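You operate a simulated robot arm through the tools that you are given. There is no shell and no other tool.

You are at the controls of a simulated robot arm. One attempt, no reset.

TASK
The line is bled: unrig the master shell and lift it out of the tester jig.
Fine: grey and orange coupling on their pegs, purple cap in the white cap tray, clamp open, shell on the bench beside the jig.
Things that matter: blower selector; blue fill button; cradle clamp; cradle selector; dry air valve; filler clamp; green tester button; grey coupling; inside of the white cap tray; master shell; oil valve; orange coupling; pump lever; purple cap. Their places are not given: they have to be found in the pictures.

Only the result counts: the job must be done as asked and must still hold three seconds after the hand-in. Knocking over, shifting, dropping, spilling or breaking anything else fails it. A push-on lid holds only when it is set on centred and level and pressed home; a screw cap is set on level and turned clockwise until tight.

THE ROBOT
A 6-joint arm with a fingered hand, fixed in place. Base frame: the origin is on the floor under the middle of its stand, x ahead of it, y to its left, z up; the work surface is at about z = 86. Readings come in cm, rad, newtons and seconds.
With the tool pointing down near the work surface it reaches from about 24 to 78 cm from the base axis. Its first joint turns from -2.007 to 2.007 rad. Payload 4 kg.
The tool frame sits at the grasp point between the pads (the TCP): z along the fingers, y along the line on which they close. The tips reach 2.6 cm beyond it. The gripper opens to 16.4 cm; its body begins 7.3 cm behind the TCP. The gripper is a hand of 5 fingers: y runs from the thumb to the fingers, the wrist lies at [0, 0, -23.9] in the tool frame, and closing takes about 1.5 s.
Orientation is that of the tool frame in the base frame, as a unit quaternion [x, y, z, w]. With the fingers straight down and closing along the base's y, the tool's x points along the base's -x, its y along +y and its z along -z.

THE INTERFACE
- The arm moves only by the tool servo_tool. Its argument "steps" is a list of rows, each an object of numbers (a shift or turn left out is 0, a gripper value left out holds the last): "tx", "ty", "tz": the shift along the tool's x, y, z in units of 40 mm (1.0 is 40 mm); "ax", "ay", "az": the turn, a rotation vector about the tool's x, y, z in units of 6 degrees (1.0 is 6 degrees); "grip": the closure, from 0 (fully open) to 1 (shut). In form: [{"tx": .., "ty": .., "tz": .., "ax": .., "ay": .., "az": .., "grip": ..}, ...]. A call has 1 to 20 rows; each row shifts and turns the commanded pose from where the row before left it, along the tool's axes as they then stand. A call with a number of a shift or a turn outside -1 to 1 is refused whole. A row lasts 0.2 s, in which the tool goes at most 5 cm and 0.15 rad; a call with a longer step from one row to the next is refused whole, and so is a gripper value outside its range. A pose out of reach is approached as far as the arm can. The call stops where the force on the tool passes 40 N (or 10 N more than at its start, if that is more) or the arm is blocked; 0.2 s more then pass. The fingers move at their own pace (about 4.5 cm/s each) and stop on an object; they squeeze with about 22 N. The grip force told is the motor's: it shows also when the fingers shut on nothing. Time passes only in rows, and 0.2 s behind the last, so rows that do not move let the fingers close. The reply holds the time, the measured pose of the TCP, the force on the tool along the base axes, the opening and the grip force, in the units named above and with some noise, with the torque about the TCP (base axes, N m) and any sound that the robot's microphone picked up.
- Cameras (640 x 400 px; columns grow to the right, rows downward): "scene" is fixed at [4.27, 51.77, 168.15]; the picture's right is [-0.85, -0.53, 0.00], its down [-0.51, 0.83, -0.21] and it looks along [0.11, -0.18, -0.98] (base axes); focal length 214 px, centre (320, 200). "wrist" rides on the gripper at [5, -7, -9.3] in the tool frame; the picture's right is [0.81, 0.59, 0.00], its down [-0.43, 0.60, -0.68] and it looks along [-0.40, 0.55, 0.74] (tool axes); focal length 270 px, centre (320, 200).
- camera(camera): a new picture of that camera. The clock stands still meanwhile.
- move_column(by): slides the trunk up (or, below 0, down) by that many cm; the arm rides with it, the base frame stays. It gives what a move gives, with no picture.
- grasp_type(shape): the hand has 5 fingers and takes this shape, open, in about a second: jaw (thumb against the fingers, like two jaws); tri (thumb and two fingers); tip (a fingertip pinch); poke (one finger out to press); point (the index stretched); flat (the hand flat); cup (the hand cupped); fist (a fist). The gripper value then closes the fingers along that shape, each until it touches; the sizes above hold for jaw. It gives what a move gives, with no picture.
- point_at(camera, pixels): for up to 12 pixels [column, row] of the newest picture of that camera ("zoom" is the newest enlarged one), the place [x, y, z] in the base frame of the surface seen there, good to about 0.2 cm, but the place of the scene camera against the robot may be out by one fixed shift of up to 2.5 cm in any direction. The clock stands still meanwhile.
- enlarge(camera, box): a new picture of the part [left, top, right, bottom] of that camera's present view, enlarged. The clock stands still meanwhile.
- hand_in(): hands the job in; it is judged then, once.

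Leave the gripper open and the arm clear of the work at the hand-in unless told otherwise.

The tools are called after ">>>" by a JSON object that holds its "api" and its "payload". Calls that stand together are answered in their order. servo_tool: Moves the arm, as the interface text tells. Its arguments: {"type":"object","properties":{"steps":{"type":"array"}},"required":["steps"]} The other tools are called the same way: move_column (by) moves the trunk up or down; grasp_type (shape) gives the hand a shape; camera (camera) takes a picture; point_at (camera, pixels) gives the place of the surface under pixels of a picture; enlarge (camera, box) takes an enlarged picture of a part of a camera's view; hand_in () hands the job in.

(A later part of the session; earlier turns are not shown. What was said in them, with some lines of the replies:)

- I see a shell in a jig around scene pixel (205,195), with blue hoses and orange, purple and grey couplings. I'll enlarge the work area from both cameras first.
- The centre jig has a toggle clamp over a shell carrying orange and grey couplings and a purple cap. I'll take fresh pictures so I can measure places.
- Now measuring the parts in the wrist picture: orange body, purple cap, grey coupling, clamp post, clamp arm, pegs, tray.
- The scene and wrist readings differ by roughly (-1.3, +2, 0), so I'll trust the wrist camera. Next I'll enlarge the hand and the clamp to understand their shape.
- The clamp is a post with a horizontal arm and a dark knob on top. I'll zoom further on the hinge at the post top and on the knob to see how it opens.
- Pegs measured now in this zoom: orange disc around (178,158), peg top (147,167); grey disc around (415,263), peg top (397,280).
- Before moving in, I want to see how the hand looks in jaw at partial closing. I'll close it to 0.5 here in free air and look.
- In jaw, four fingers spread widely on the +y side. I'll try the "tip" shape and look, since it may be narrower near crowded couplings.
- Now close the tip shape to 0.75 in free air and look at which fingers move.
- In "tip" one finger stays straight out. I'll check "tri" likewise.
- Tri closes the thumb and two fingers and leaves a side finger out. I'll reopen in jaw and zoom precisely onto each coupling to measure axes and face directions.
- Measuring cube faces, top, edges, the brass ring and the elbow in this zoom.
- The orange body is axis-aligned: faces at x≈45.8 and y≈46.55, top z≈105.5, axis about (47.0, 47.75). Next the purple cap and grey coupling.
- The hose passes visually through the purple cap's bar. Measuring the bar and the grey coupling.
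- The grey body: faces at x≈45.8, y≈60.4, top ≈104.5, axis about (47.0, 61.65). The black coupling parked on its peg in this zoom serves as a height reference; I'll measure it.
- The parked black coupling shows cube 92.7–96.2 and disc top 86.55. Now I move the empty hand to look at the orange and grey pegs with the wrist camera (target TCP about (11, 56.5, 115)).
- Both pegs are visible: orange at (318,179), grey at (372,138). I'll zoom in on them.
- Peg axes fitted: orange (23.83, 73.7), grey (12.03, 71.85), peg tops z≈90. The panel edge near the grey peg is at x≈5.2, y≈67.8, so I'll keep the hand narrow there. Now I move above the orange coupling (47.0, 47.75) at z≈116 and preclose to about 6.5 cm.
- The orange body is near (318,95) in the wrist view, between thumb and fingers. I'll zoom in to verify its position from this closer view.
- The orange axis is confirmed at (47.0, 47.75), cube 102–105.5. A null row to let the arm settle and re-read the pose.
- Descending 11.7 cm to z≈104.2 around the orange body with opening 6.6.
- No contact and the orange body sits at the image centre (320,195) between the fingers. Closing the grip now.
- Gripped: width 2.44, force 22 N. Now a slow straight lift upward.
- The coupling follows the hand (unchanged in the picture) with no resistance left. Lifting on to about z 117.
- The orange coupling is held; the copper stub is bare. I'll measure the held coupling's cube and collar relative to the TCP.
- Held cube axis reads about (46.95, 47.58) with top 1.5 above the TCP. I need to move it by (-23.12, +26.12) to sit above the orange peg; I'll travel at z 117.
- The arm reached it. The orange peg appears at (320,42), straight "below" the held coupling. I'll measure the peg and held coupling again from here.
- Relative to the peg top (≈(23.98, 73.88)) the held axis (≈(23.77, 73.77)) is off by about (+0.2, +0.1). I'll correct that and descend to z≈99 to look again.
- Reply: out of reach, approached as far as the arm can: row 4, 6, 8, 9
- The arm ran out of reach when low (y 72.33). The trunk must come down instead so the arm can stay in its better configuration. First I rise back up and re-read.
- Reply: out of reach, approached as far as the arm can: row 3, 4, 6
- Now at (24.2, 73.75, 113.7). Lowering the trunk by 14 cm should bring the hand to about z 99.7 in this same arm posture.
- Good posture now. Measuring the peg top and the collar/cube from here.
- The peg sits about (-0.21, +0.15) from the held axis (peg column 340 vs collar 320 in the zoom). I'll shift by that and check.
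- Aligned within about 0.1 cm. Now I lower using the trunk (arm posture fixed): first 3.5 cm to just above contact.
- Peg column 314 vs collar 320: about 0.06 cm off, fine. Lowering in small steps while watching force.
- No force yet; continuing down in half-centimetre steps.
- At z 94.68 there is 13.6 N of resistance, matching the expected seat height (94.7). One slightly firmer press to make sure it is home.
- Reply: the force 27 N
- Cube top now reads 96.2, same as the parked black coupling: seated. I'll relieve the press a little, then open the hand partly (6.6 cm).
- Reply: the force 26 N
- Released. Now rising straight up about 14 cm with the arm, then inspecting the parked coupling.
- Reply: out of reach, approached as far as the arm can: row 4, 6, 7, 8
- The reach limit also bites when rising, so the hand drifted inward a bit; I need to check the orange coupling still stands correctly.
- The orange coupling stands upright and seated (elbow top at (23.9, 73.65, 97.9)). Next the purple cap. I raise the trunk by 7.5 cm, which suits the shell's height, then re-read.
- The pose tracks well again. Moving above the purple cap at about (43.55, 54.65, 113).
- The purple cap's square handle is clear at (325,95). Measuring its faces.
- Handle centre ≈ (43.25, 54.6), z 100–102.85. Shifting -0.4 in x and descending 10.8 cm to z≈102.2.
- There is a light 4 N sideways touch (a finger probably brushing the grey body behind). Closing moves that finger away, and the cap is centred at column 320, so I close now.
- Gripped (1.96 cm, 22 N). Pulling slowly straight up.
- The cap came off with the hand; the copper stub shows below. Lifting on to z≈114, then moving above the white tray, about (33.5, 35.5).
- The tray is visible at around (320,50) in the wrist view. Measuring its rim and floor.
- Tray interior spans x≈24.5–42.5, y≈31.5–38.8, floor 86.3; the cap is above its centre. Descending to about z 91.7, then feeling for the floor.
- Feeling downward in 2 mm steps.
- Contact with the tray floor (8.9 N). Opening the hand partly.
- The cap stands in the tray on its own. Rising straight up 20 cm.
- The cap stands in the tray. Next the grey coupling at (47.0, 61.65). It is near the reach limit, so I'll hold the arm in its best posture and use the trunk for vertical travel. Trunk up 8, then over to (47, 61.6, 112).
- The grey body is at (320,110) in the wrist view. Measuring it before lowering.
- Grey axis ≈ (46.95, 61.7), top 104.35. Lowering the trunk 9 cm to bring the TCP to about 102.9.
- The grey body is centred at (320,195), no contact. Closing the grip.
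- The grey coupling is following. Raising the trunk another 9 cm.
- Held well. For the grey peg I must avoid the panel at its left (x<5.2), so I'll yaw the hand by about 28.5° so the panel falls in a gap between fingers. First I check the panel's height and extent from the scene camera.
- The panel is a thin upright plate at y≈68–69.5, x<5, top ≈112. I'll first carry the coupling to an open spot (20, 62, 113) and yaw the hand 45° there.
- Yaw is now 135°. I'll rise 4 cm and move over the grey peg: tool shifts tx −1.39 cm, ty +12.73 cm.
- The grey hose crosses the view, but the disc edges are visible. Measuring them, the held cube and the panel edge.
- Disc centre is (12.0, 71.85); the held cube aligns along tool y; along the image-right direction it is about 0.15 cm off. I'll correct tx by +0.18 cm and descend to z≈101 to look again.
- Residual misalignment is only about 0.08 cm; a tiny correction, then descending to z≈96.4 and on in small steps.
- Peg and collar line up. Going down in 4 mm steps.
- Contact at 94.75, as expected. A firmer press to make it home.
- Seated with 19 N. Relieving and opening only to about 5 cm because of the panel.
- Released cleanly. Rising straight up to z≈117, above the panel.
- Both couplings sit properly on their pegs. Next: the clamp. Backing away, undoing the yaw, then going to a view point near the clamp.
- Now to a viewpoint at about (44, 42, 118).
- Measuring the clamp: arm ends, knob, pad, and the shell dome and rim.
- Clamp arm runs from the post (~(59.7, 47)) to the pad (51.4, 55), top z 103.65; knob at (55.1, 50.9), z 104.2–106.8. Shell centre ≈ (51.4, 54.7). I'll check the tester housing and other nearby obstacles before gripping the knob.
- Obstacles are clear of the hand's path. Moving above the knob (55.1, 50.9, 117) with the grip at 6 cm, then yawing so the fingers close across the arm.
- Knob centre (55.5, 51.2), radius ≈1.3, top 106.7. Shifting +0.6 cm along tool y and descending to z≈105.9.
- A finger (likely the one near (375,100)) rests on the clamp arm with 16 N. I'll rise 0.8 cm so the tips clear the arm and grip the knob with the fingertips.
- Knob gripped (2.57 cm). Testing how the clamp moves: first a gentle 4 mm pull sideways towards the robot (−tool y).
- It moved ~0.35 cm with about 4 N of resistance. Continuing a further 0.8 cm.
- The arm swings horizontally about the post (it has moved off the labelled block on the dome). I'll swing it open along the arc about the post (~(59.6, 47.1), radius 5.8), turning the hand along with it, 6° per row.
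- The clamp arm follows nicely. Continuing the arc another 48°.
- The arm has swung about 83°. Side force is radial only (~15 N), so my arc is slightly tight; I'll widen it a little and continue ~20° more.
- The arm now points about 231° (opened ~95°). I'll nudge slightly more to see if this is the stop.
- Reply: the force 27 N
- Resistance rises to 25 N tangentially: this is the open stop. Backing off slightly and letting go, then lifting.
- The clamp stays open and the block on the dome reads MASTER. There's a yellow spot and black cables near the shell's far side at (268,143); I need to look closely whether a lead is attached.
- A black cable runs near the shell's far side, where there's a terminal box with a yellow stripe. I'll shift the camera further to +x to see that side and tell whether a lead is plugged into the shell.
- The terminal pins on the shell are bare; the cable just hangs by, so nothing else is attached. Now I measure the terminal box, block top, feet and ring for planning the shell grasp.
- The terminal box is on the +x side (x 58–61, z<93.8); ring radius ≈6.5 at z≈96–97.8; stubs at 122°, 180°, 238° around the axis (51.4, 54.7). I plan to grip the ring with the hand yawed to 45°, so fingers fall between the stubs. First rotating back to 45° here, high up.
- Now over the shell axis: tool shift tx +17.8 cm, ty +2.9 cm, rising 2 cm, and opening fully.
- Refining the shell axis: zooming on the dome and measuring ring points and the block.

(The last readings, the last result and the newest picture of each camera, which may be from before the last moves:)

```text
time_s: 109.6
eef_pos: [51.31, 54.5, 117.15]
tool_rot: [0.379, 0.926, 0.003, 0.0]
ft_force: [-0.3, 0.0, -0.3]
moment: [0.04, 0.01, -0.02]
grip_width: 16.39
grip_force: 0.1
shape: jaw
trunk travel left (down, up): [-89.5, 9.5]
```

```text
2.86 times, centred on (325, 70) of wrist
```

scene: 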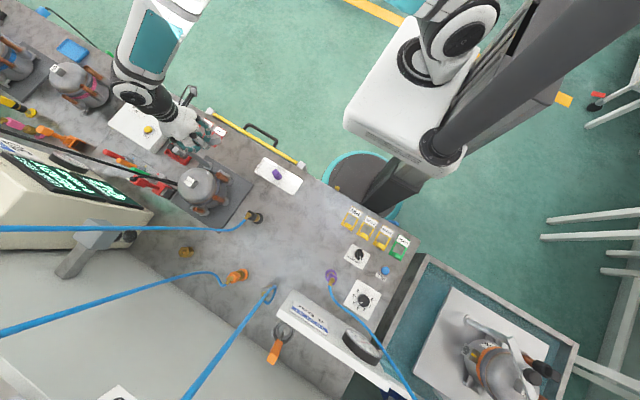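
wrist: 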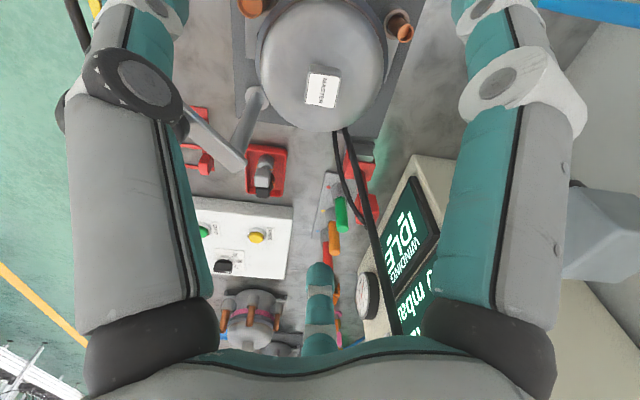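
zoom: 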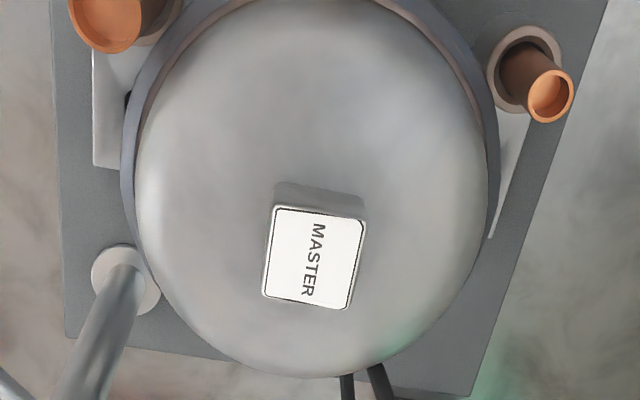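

>>> {"api": "point_at", "payload": {"camera": "zoom", "pixels": [[130, 170], [495, 170], [200, 30], [430, 30], [150, 90], [480, 90], [280, 215], [360, 220], [345, 300], [270, 290], [315, 255], [310, 370]]}}

>>> {"api": "point_at", "payload": {"camera": "wrist", "pixels": [[250, 10], [400, 30], [268, 45], [380, 45], [255, 95], [262, 100]]}}

```text
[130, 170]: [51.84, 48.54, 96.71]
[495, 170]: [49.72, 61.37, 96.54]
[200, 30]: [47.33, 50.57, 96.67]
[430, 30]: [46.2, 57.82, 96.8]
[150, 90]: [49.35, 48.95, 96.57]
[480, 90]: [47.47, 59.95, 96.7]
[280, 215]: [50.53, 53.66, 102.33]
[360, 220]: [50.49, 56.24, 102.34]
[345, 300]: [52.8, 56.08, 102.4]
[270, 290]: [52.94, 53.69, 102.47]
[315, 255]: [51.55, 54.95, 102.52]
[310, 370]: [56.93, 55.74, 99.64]
```

```text
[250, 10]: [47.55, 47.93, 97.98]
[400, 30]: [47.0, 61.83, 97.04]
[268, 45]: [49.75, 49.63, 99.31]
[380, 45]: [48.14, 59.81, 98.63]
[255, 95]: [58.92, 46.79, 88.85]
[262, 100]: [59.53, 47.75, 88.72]
```

Axis refined to about (51.7, 55.0), block top 102.4. Shifting +0.64 cm along tool y and lowering the trunk 9 cm to z≈108, then checking finger positions against the stubs.

>>> {"api": "servo_tool", "payload": {"steps": [{"tx": 0.017, "ty": 0.16}, {"tx": 0}]}}

>>> {"api": "move_column", "payload": {"by": -9}}

>>> {"api": "camera", "payload": {"camera": "wrist"}}

>>> {"api": "enlarge", "payload": {"camera": "scene", "box": [140, 120, 250, 230]}}

```text
time_s: 110.2
eef_pos: [51.78, 55.08, 117.12]
tool_rot: [0.379, 0.925, 0.003, 0.0]
ft_force: [-0.1, 0.0, -0.2]
moment: [-0.01, -0.02, -0.02]
grip_width: 16.39
grip_force: 0.1
shape: jaw
trunk travel left (down, up): [-89.5, 9.5]
```

```text
time_s: 111.5
eef_pos: [51.64, 55.08, 108.18]
tool_rot: [0.378, 0.926, 0.003, -0.001]
ft_force: [0.2, -0.4, -0.2]
moment: [0.01, 0.01, 0.03]
grip_width: 16.37
grip_force: 0.0
shape: jaw
trunk travel left (down, up): [-80.5, 18.5]
```

```text
taken
```

wrist: 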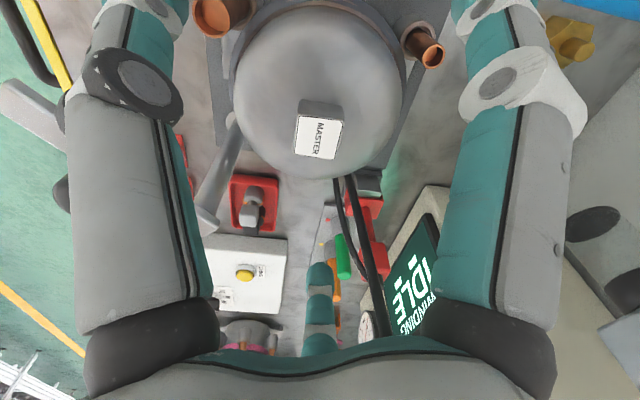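

```text
3.64 times, centred on (195, 175) of scene
```

zoom: 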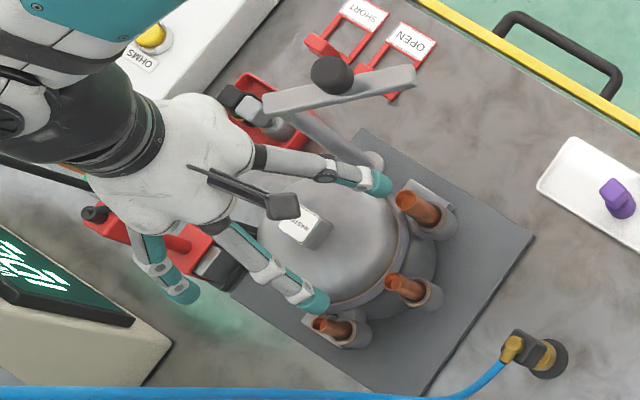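

From the scene view I computed finger positions: the thumb would land on the orange stub at this yaw. At yaw 113° two fingers fall neatly into the gaps between stubs and the camera stays clear. Rotating 67° in place here at z 108 (above everything).

>>> {"api": "servo_tool", "payload": {"steps": [{"az": -0.936}, {"az": -0.936}, {"az": -0.936}, {"az": -0.936}, {"az": -0.936}, {"az": -0.936}, {"az": -0.936}, {"az": -0.936}, {"az": -0.936}, {"az": -0.936}, {"az": -0.936}, {"az": -0.936}, {"az": 0}]}}

>>> {"api": "camera", "payload": {"camera": "wrist"}}

>>> {"api": "enlarge", "payload": {"camera": "scene", "box": [140, 120, 250, 230]}}

```text
time_s: 114.3
eef_pos: [51.76, 54.95, 108.1]
tool_rot: [-0.199, 0.98, 0.004, 0.001]
ft_force: [0.1, 0.8, -0.2]
moment: [-0.06, 0.01, -0.02]
grip_width: 16.41
grip_force: 0.0
shape: jaw
trunk travel left (down, up): [-80.5, 18.5]
```

```text
taken
```

wrist: 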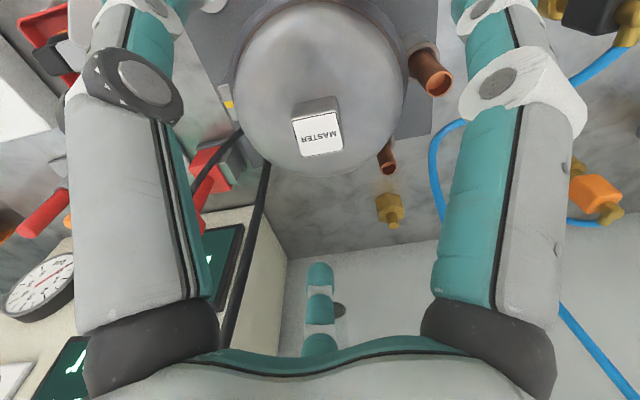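

```text
3.64 times, centred on (195, 175) of scene
```

zoom: 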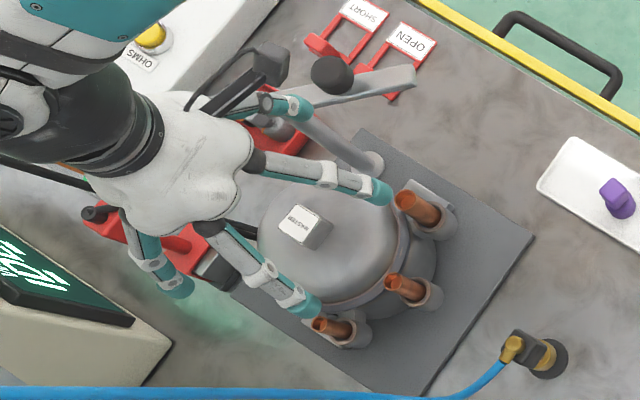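

I'll measure the fingertips directly in this scene zoom to be sure where they will come down: tips at (380,190), (312,303), (178,288), (300,110), plus the stub tops.

>>> {"api": "point_at", "payload": {"camera": "zoom", "pixels": [[380, 190], [388, 194], [312, 303], [316, 310], [180, 290], [186, 292], [300, 110], [306, 112], [405, 200], [391, 283], [320, 325], [300, 225]]}}

```text
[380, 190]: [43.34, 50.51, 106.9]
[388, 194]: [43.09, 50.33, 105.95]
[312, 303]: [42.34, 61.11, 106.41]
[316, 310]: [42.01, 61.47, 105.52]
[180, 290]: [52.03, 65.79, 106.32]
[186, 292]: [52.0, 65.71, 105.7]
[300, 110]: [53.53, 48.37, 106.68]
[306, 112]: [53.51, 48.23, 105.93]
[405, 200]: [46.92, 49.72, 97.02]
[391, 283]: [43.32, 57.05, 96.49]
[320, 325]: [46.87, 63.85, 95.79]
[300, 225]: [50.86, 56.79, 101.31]
```

In scene-frame terms the fingers sit at about 222° and 154.5° vs stubs at 238°, 181°, 125°. Rotating back 6° centres them better in the gaps. Then descending to z≈101.5 (tips just above stub tops) for a check.

>>> {"api": "servo_tool", "payload": {"steps": [{"az": 0.5}, {"az": 0.5}, {"tz": 0.4}, {"tz": 0.4}, {"tz": 0.4}, {"tz": 0.4}, {"tz": 0}]}}

>>> {"api": "enlarge", "payload": {"camera": "scene", "box": [150, 130, 240, 220]}}

>>> {"api": "camera", "payload": {"camera": "wrist"}}

```text
time_s: 115.9
eef_pos: [51.73, 54.92, 101.63]
tool_rot: [-0.148, 0.989, 0.002, 0.001]
ft_force: [1.0, 0.2, 0.4]
moment: [-0.03, 0.02, 0.02]
grip_width: 16.36
grip_force: 0.0
shape: jaw
trunk travel left (down, up): [-80.5, 18.5]
```

```text
4.44 times, centred on (195, 175) of scene
```

zoom: 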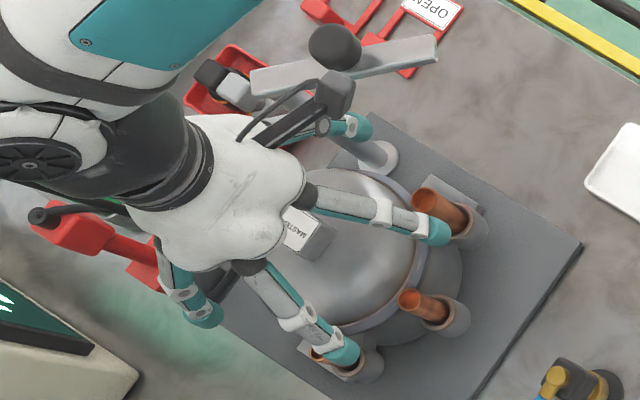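

```text
taken
```

wrist: 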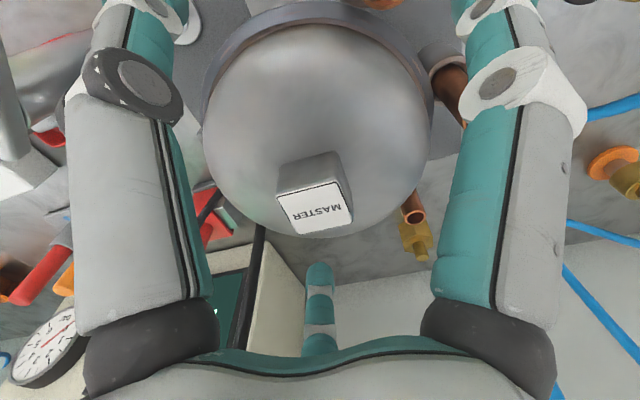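

Checking the clearance of the two near fingers against the stubs in this zoom.

>>> {"api": "point_at", "payload": {"camera": "zoom", "pixels": [[435, 232], [442, 238], [345, 352], [352, 362], [425, 195], [408, 298], [322, 352], [365, 368], [470, 230], [452, 318], [330, 340], [205, 315]]}}

```text
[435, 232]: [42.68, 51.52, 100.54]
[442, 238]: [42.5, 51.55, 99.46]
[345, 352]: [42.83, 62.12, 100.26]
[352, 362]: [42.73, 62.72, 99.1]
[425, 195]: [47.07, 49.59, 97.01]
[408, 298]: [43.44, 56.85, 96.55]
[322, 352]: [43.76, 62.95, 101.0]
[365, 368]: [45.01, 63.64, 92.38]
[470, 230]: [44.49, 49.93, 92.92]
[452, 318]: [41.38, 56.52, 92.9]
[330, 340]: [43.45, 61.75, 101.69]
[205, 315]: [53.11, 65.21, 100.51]
```

Both fingers have ~4 cm centre distance to the stubs, good. Descending to z≈97.

>>> {"api": "servo_tool", "payload": {"steps": [{"tz": 0.3}, {"tz": 0.3}, {"tz": 0.25}, {"tz": 0.2}, {"tz": 0.1}, {"tz": 0}]}}

>>> {"api": "camera", "payload": {"camera": "wrist"}}

>>> {"api": "enlarge", "payload": {"camera": "scene", "box": [150, 130, 240, 220]}}

```text
time_s: 117.3
eef_pos: [51.68, 55.28, 97.23]
tool_rot: [-0.147, 0.989, 0.002, 0.001]
ft_force: [0.5, 0.5, -0.3]
moment: [-0.01, -0.01, 0.01]
grip_width: 16.4
grip_force: 0.1
shape: jaw
trunk travel left (down, up): [-80.5, 18.5]
```

```text
taken
```

wrist: 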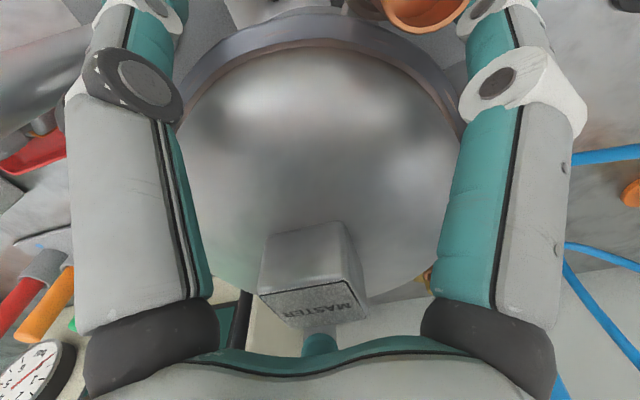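

```text
4.44 times, centred on (195, 175) of scene
```

zoom: 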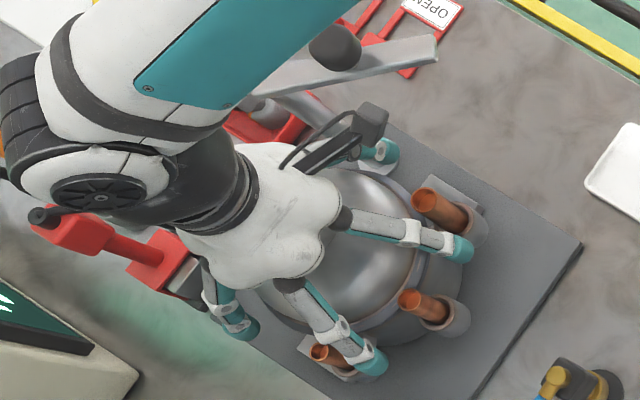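

No contact yet and fingers are clear of the stubs. Closing on the ring.

>>> {"api": "servo_tool", "payload": {"steps": [{"grip": 0.15}, {"grip": 0.25}, {"grip": 0.4}, {"grip": 1.0}, {"grip": 1.0}, {"grip": 1.0}, {"grip": 1.0}, {"grip": 1.0}, {"grip": 1.0}]}}

>>> {"api": "camera", "payload": {"camera": "wrist"}}

>>> {"api": "enlarge", "payload": {"camera": "scene", "box": [150, 130, 240, 220]}}

```text
time_s: 119.3
eef_pos: [51.79, 55.18, 97.05]
tool_rot: [-0.147, 0.989, 0.003, 0.002]
ft_force: [-0.6, -1.5, 0.3]
moment: [-0.06, 0.03, 0.0]
grip_width: 12.64
grip_force: 21.9
shape: jaw
trunk travel left (down, up): [-80.5, 18.5]
```

```text
taken
```

wrist: 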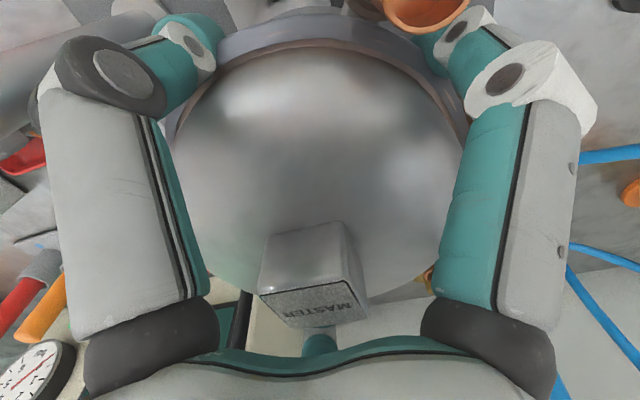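

```text
4.44 times, centred on (195, 175) of scene
```

zoom: 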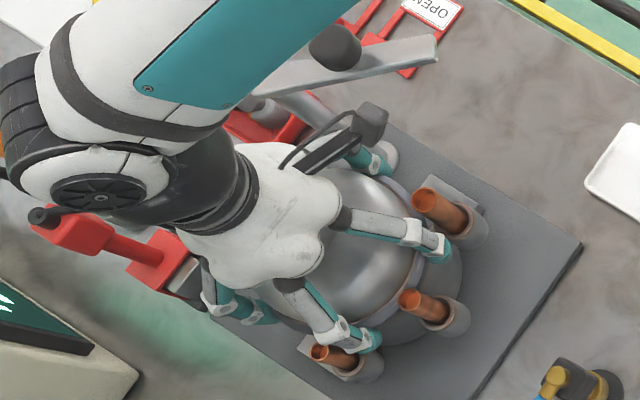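

Gripped at width 12.64. A 1 cm test lift with the trunk to feel the weight.

>>> {"api": "move_column", "payload": {"by": 1.0}}

>>> {"api": "camera", "payload": {"camera": "wrist"}}

>>> {"api": "enlarge", "payload": {"camera": "scene", "box": [150, 130, 240, 220]}}

```text
time_s: 119.9
eef_pos: [51.87, 55.27, 98.1]
tool_rot: [-0.146, 0.989, 0.002, 0.0]
ft_force: [-0.4, 0.8, -6.2]
moment: [0.01, -0.01, 0.0]
grip_width: 12.66
grip_force: 22.0
shape: jaw
trunk travel left (down, up): [-81.5, 17.5]
```

```text
taken
```

wrist: 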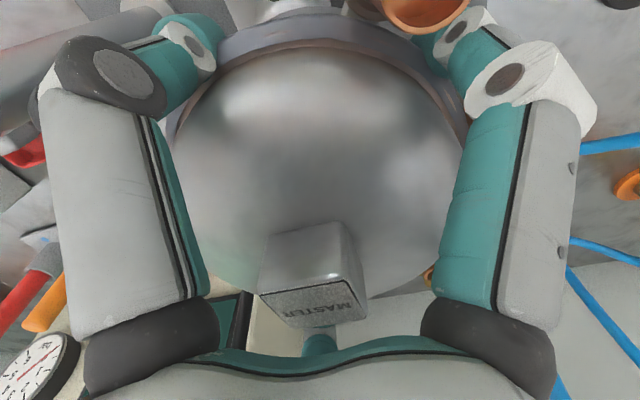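

```text
4.44 times, centred on (195, 175) of scene
```

zoom: 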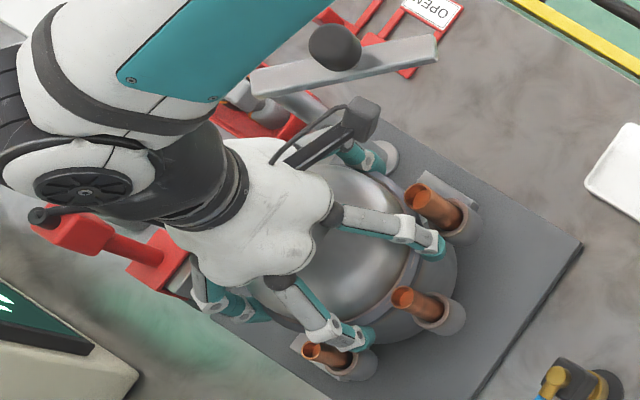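

The shell follows and weighs only ~6 N. Lifting on in two trunk moves (3 then 10 cm).

>>> {"api": "move_column", "payload": {"by": 3}}

>>> {"api": "move_column", "payload": {"by": 10}}

>>> {"api": "camera", "payload": {"camera": "wrist"}}

>>> {"api": "camera", "payload": {"camera": "scene"}}

```text
time_s: 120.6
eef_pos: [51.71, 55.13, 101.04]
tool_rot: [-0.147, 0.989, 0.003, 0.0]
ft_force: [0.5, 0.2, -6.6]
moment: [0.03, 0.01, 0.0]
grip_width: 12.66
grip_force: 21.2
shape: jaw
trunk travel left (down, up): [-84.5, 14.5]
```

```text
time_s: 122.0
eef_pos: [51.85, 55.33, 110.97]
tool_rot: [-0.147, 0.989, 0.003, 0.001]
ft_force: [0.1, 0.2, -5.6]
moment: [-0.03, 0.01, 0.01]
grip_width: 12.65
grip_force: 21.5
shape: jaw
trunk travel left (down, up): [-94.5, 4.5]
```

```text
taken
```

wrist: 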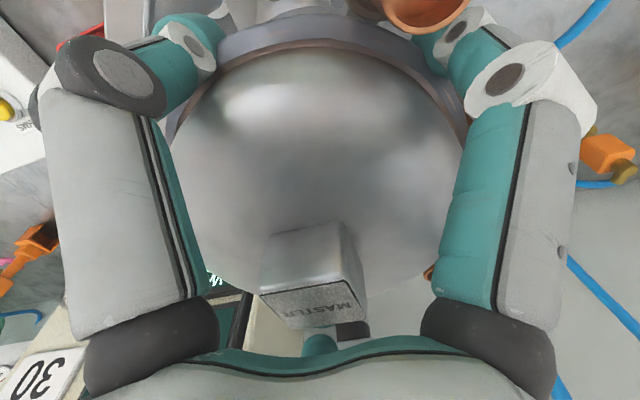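

```text
taken
```

scene: 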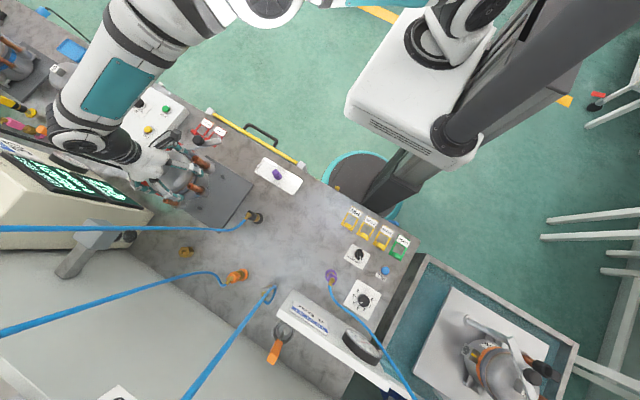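

The shell is clear of the jig. I'll carry it to the free bench spot around (18.5, 49.5), scene pixel about (291,226), between the black peg, the tray and the purple peg. First I check that spot for obstacles.

>>> {"api": "point_at", "payload": {"camera": "scene", "pixels": [[252, 186], [215, 225], [291, 226], [275, 215], [310, 215], [305, 240], [275, 235], [300, 205], [255, 215], [330, 272], [348, 220], [297, 190]]}}

>>> {"api": "enlarge", "payload": {"camera": "scene", "box": [230, 170, 370, 290]}}

```text
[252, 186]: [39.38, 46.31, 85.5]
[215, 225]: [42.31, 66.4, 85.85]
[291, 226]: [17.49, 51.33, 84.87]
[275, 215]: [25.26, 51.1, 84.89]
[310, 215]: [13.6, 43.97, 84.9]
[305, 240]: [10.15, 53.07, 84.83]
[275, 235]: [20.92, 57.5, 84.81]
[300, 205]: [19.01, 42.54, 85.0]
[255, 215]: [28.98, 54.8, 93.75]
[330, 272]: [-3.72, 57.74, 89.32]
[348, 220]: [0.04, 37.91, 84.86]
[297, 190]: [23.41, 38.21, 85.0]
```

```text
3.33 times, centred on (300, 230) of scene
```

zoom: 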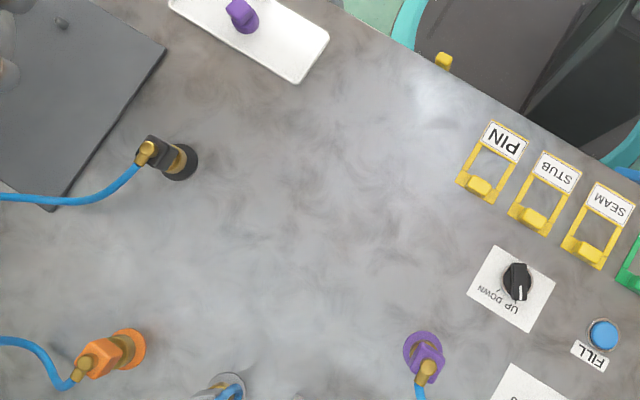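

The spot is flat free bench. Carrying the shell there.

>>> {"api": "servo_tool", "payload": {"steps": [{"tx": 0.4, "ty": 0.05}, {"tx": 0.7, "ty": 0.09}, {"tx": 0.838, "ty": 0.106}, {"tx": 0.838, "ty": 0.106}, {"tx": 0.838, "ty": 0.106}, {"tx": 0.838, "ty": 0.106}, {"tx": 0.838, "ty": 0.106}, {"tx": 0.838, "ty": 0.106}, {"tx": 0.838, "ty": 0.106}, {"tx": 0.7, "ty": 0.09}, {"tx": 0.5, "ty": 0.06}, {"tx": 0.214, "ty": 0.03}, {"tx": 0}, {"tx": 0}]}}

>>> {"api": "camera", "payload": {"camera": "wrist"}}

>>> {"api": "camera", "payload": {"camera": "scene"}}

```text
time_s: 125.0
eef_pos: [18.68, 49.57, 111.05]
tool_rot: [-0.147, 0.989, 0.002, 0.002]
ft_force: [0.0, 0.5, -5.1]
moment: [-0.02, -0.02, 0.0]
grip_width: 12.65
grip_force: 22.3
shape: jaw
trunk travel left (down, up): [-94.5, 4.5]
```

```text
taken
```

wrist: 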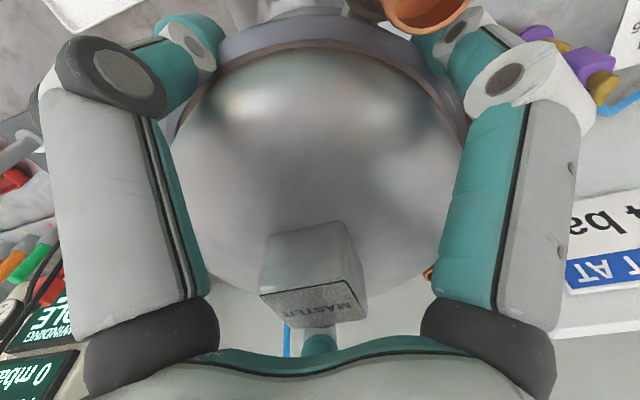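

```text
taken
```

scene: 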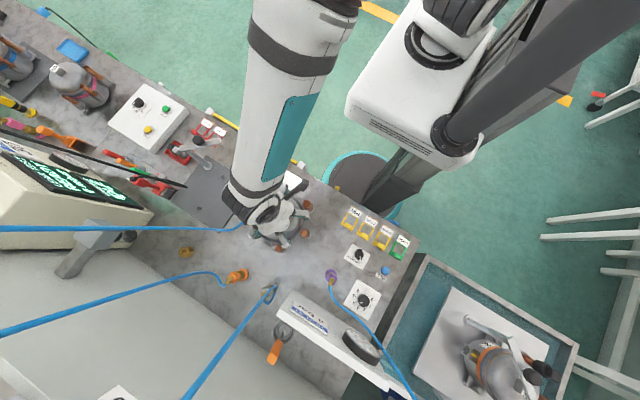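

Lowering: contact is expected at TCP z≈96.2. Descending 13.6 cm first.

>>> {"api": "servo_tool", "payload": {"steps": [{"tz": 0.3}, {"tz": 0.5}, {"tz": 0.5}, {"tz": 0.5}, {"tz": 0.5}, {"tz": 0.5}, {"tz": 0.4}, {"tz": 0.2}, {"tz": 0}]}}

>>> {"api": "camera", "payload": {"camera": "wrist"}}

>>> {"api": "enlarge", "payload": {"camera": "scene", "box": [220, 160, 350, 270]}}

```text
time_s: 127.0
eef_pos: [18.61, 49.42, 97.24]
tool_rot: [-0.147, 0.989, 0.003, 0.002]
ft_force: [0.6, -1.2, -5.5]
moment: [0.0, 0.01, -0.02]
grip_width: 12.63
grip_force: 22.3
shape: jaw
trunk travel left (down, up): [-94.5, 4.5]
```

```text
taken
```

wrist: 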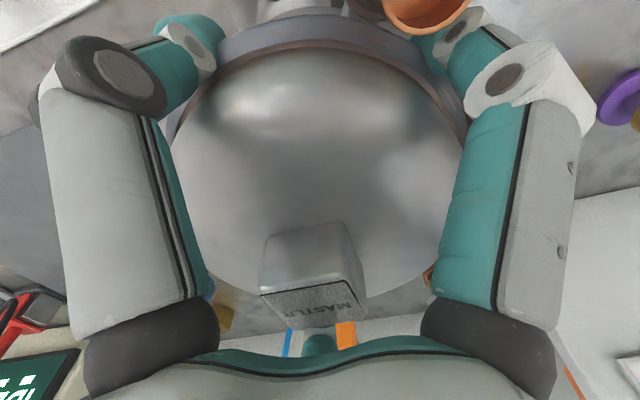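

```text
3.64 times, centred on (285, 215) of scene
```

zoom: 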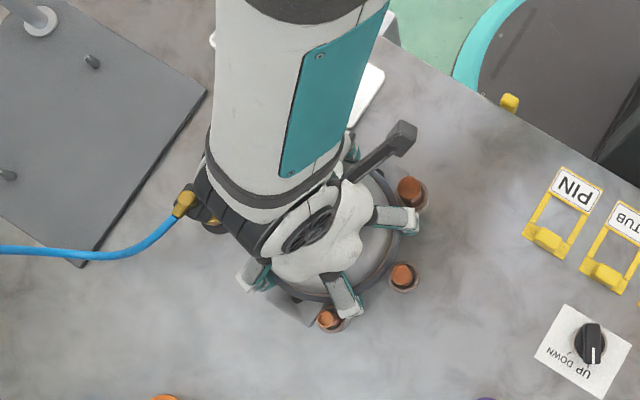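

Close to the bench now. Feeling down in 2 mm steps.

>>> {"api": "servo_tool", "payload": {"steps": [{"tz": 0.06}, {"tz": 0.06}, {"tz": 0.05}, {"tz": 0}]}}

```text
time_s: 128.0
eef_pos: [18.61, 49.67, 96.81]
tool_rot: [-0.147, 0.989, 0.003, 0.002]
ft_force: [0.6, 0.4, -5.6]
moment: [0.04, -0.04, 0.02]
grip_width: 12.65
grip_force: 22.0
shape: jaw
trunk travel left (down, up): [-94.5, 4.5]
```

>>> {"api": "servo_tool", "payload": {"steps": [{"tz": 0.05}, {"tz": 0.05}, {"tz": 0.05}, {"tz": 0}]}}

```text
time_s: 128.9
eef_pos: [18.35, 49.62, 96.11]
tool_rot: [-0.147, 0.989, 0.003, 0.002]
ft_force: [-1.3, -0.2, -3.5]
moment: [-0.08, 0.0, -0.01]
grip_width: 12.67
grip_force: 22.2
shape: jaw
trunk travel left (down, up): [-94.5, 4.5]
```

The supported weight is starting to drop (−5.6 → −3.5 N): touching. A little more.

>>> {"api": "servo_tool", "payload": {"steps": [{"tz": 0.03}, {"tz": 0.02}, {"tz": 0}, {"tz": 0}]}}

```text
time_s: 129.9
eef_pos: [18.4, 49.64, 96.04]
tool_rot: [-0.147, 0.989, 0.004, 0.001]
ft_force: [-1.5, -0.5, 12.0]
moment: [-0.24, 0.08, -0.05]
grip_width: 12.68
grip_force: 21.8
shape: jaw
trunk travel left (down, up): [-94.5, 4.5]
```

Firmly on the bench (12 N). Relieving slightly and opening the hand fully.

>>> {"api": "servo_tool", "payload": {"steps": [{"tz": -0.02}, {"grip": 0.2}, {"grip": 0.15}, {"grip": 0.1}, {"grip": 0.0}, {"grip": 0.0}, {"grip": 0.0}, {"grip": 0.0}]}}

>>> {"api": "camera", "payload": {"camera": "wrist"}}

>>> {"api": "enlarge", "payload": {"camera": "scene", "box": [220, 160, 350, 270]}}

```text
time_s: 131.8
eef_pos: [18.44, 49.63, 96.14]
tool_rot: [-0.147, 0.989, 0.002, 0.001]
ft_force: [-0.8, -0.3, 0.6]
moment: [0.0, 0.02, 0.03]
grip_width: 16.4
grip_force: 0.0
shape: jaw
trunk travel left (down, up): [-94.5, 4.5]
```

```text
taken
```

wrist: 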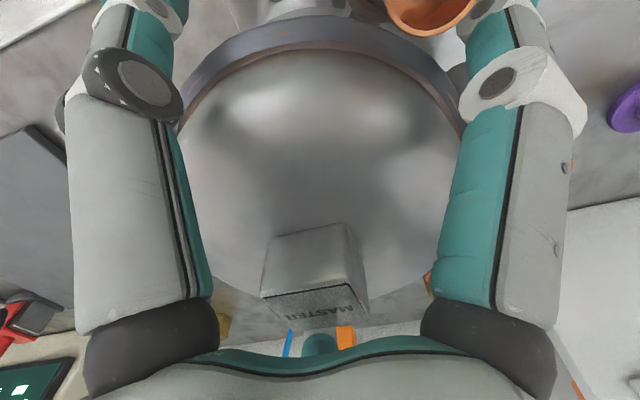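

```text
3.64 times, centred on (285, 215) of scene
```

zoom: 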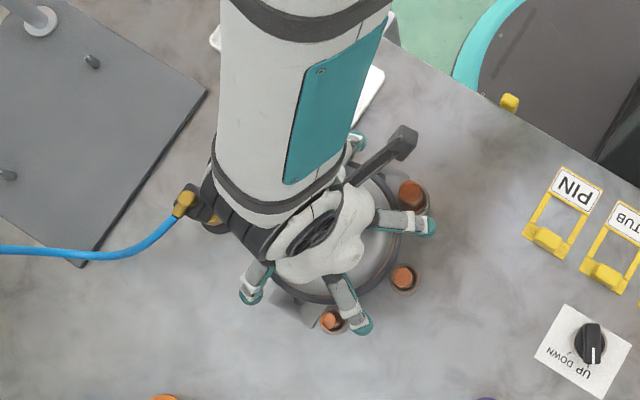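

The shell stands on its own. Rising straight up 20 cm.

>>> {"api": "servo_tool", "payload": {"steps": [{"tz": -0.1}, {"tz": -0.2}, {"tz": -0.3}, {"tz": -0.4}, {"tz": -0.5}, {"tz": -0.6}, {"tz": -0.7}, {"tz": -0.7}, {"tz": -0.8}, {"tz": -0.7}, {"tz": 0}]}}

>>> {"api": "camera", "payload": {"camera": "wrist"}}

```text
time_s: 134.2
eef_pos: [18.4, 49.53, 116.19]
tool_rot: [-0.147, 0.989, 0.003, 0.001]
ft_force: [0.5, -0.1, -0.1]
moment: [0.01, -0.02, -0.02]
grip_width: 16.38
grip_force: 0.1
shape: jaw
trunk travel left (down, up): [-94.5, 4.5]
```

```text
taken
```

wrist: 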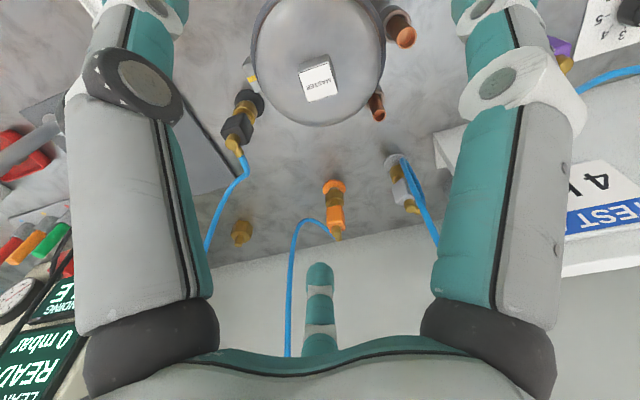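

Everything stands as placed. Moving the arm away to roughly its start position and checking the whole scene.

>>> {"api": "servo_tool", "payload": {"steps": [{"tz": -0.8}, {"tz": -0.8}, {"tz": -0.7}, {"tx": -0.552, "ty": -0.764}, {"tx": -0.552, "ty": -0.764}, {"tx": -0.552, "ty": -0.764}, {"tx": -0.552, "ty": -0.764}, {"tx": -0.552, "ty": -0.764}, {"tx": 0}, {"tx": 0}]}}

>>> {"api": "camera", "payload": {"camera": "scene"}}

>>> {"api": "enlarge", "payload": {"camera": "scene", "box": [220, 160, 350, 300]}}

>>> {"api": "enlarge", "payload": {"camera": "scene", "box": [130, 110, 270, 230]}}

>>> {"api": "camera", "payload": {"camera": "wrist"}}

```text
time_s: 136.3
eef_pos: [33.52, 38.02, 125.23]
tool_rot: [-0.147, 0.989, 0.002, 0.001]
ft_force: [0.2, 0.3, 0.0]
moment: [-0.02, 0.0, 0.02]
grip_width: 16.38
grip_force: 0.0
shape: jaw
trunk travel left (down, up): [-94.5, 4.5]
```

```text
taken
```

scene: 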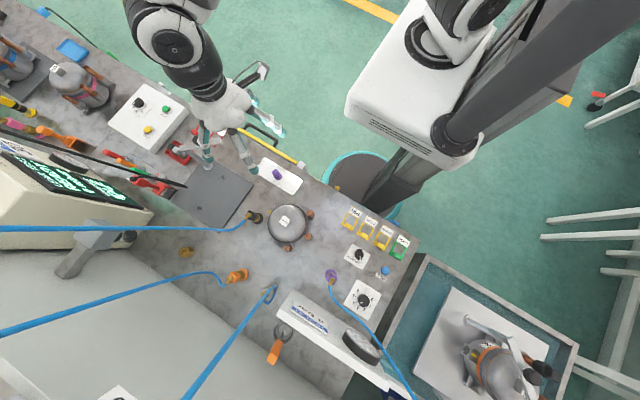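

```text
2.86 times, centred on (285, 230) of scene
```

zoom: 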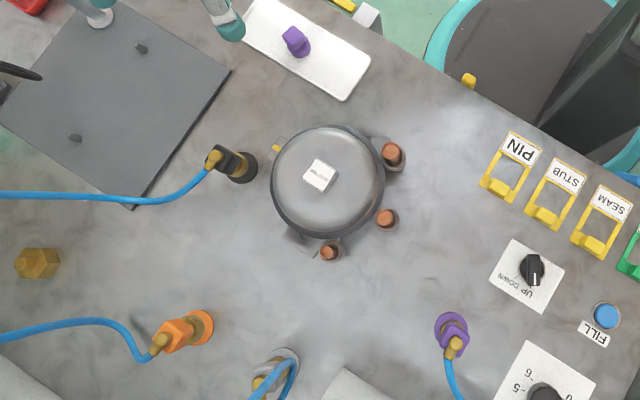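

```text
3.33 times, centred on (200, 170) of scene
```

zoom: 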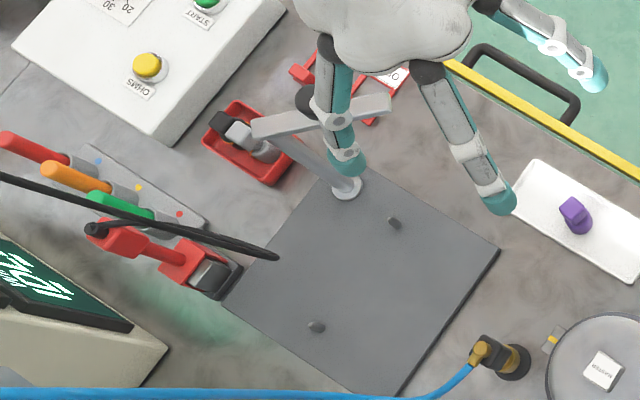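

```text
taken
```

wrist: 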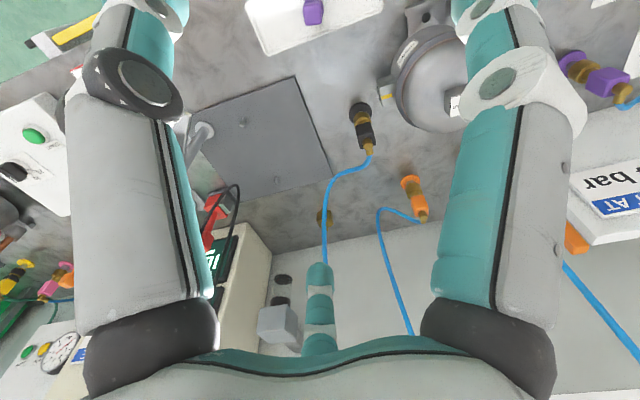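

All targets are met. The grey and orange couplings are on their pegs, the purple cap is in the white tray, and the clamp arm is swung open to its stop. The MASTER shell stands on the bench beside the empty jig, and the hand is open and clear. Handing in.

>>> {"api": "hand_in", "payload": {}}

```text
The job is handed in.
```

The master shell is unrigged and out of the tester jig, and the job is handed in. The hand-in reply only said the job was received, so I don't know yet whether it passed.

In the last pictures before hand-in:

- **Grey and orange couplings:** each is pressed down on its own peg. Both stopped at about the same height as the black coupling already parked on the bench.
- **Purple cap:** standing in the white cap tray.
- **Clamp:** swung open about 95° to its stop, and it stayed there when released.
- **Master shell:** standing on the bench beside the jig, at about x 18.4, y 49.6 cm. It is close to the black coupling's peg but not touching it.

While I was gripping the purple cap, a finger brushed something nearby, probably the grey coupling, with about 4 N. The grey coupling was still in place when I took it off afterwards.

A black cable hangs near where the shell stood. The shell's terminal pins were bare, so I took nothing else to be connected.

The hand is open and the arm is back near its starting position.
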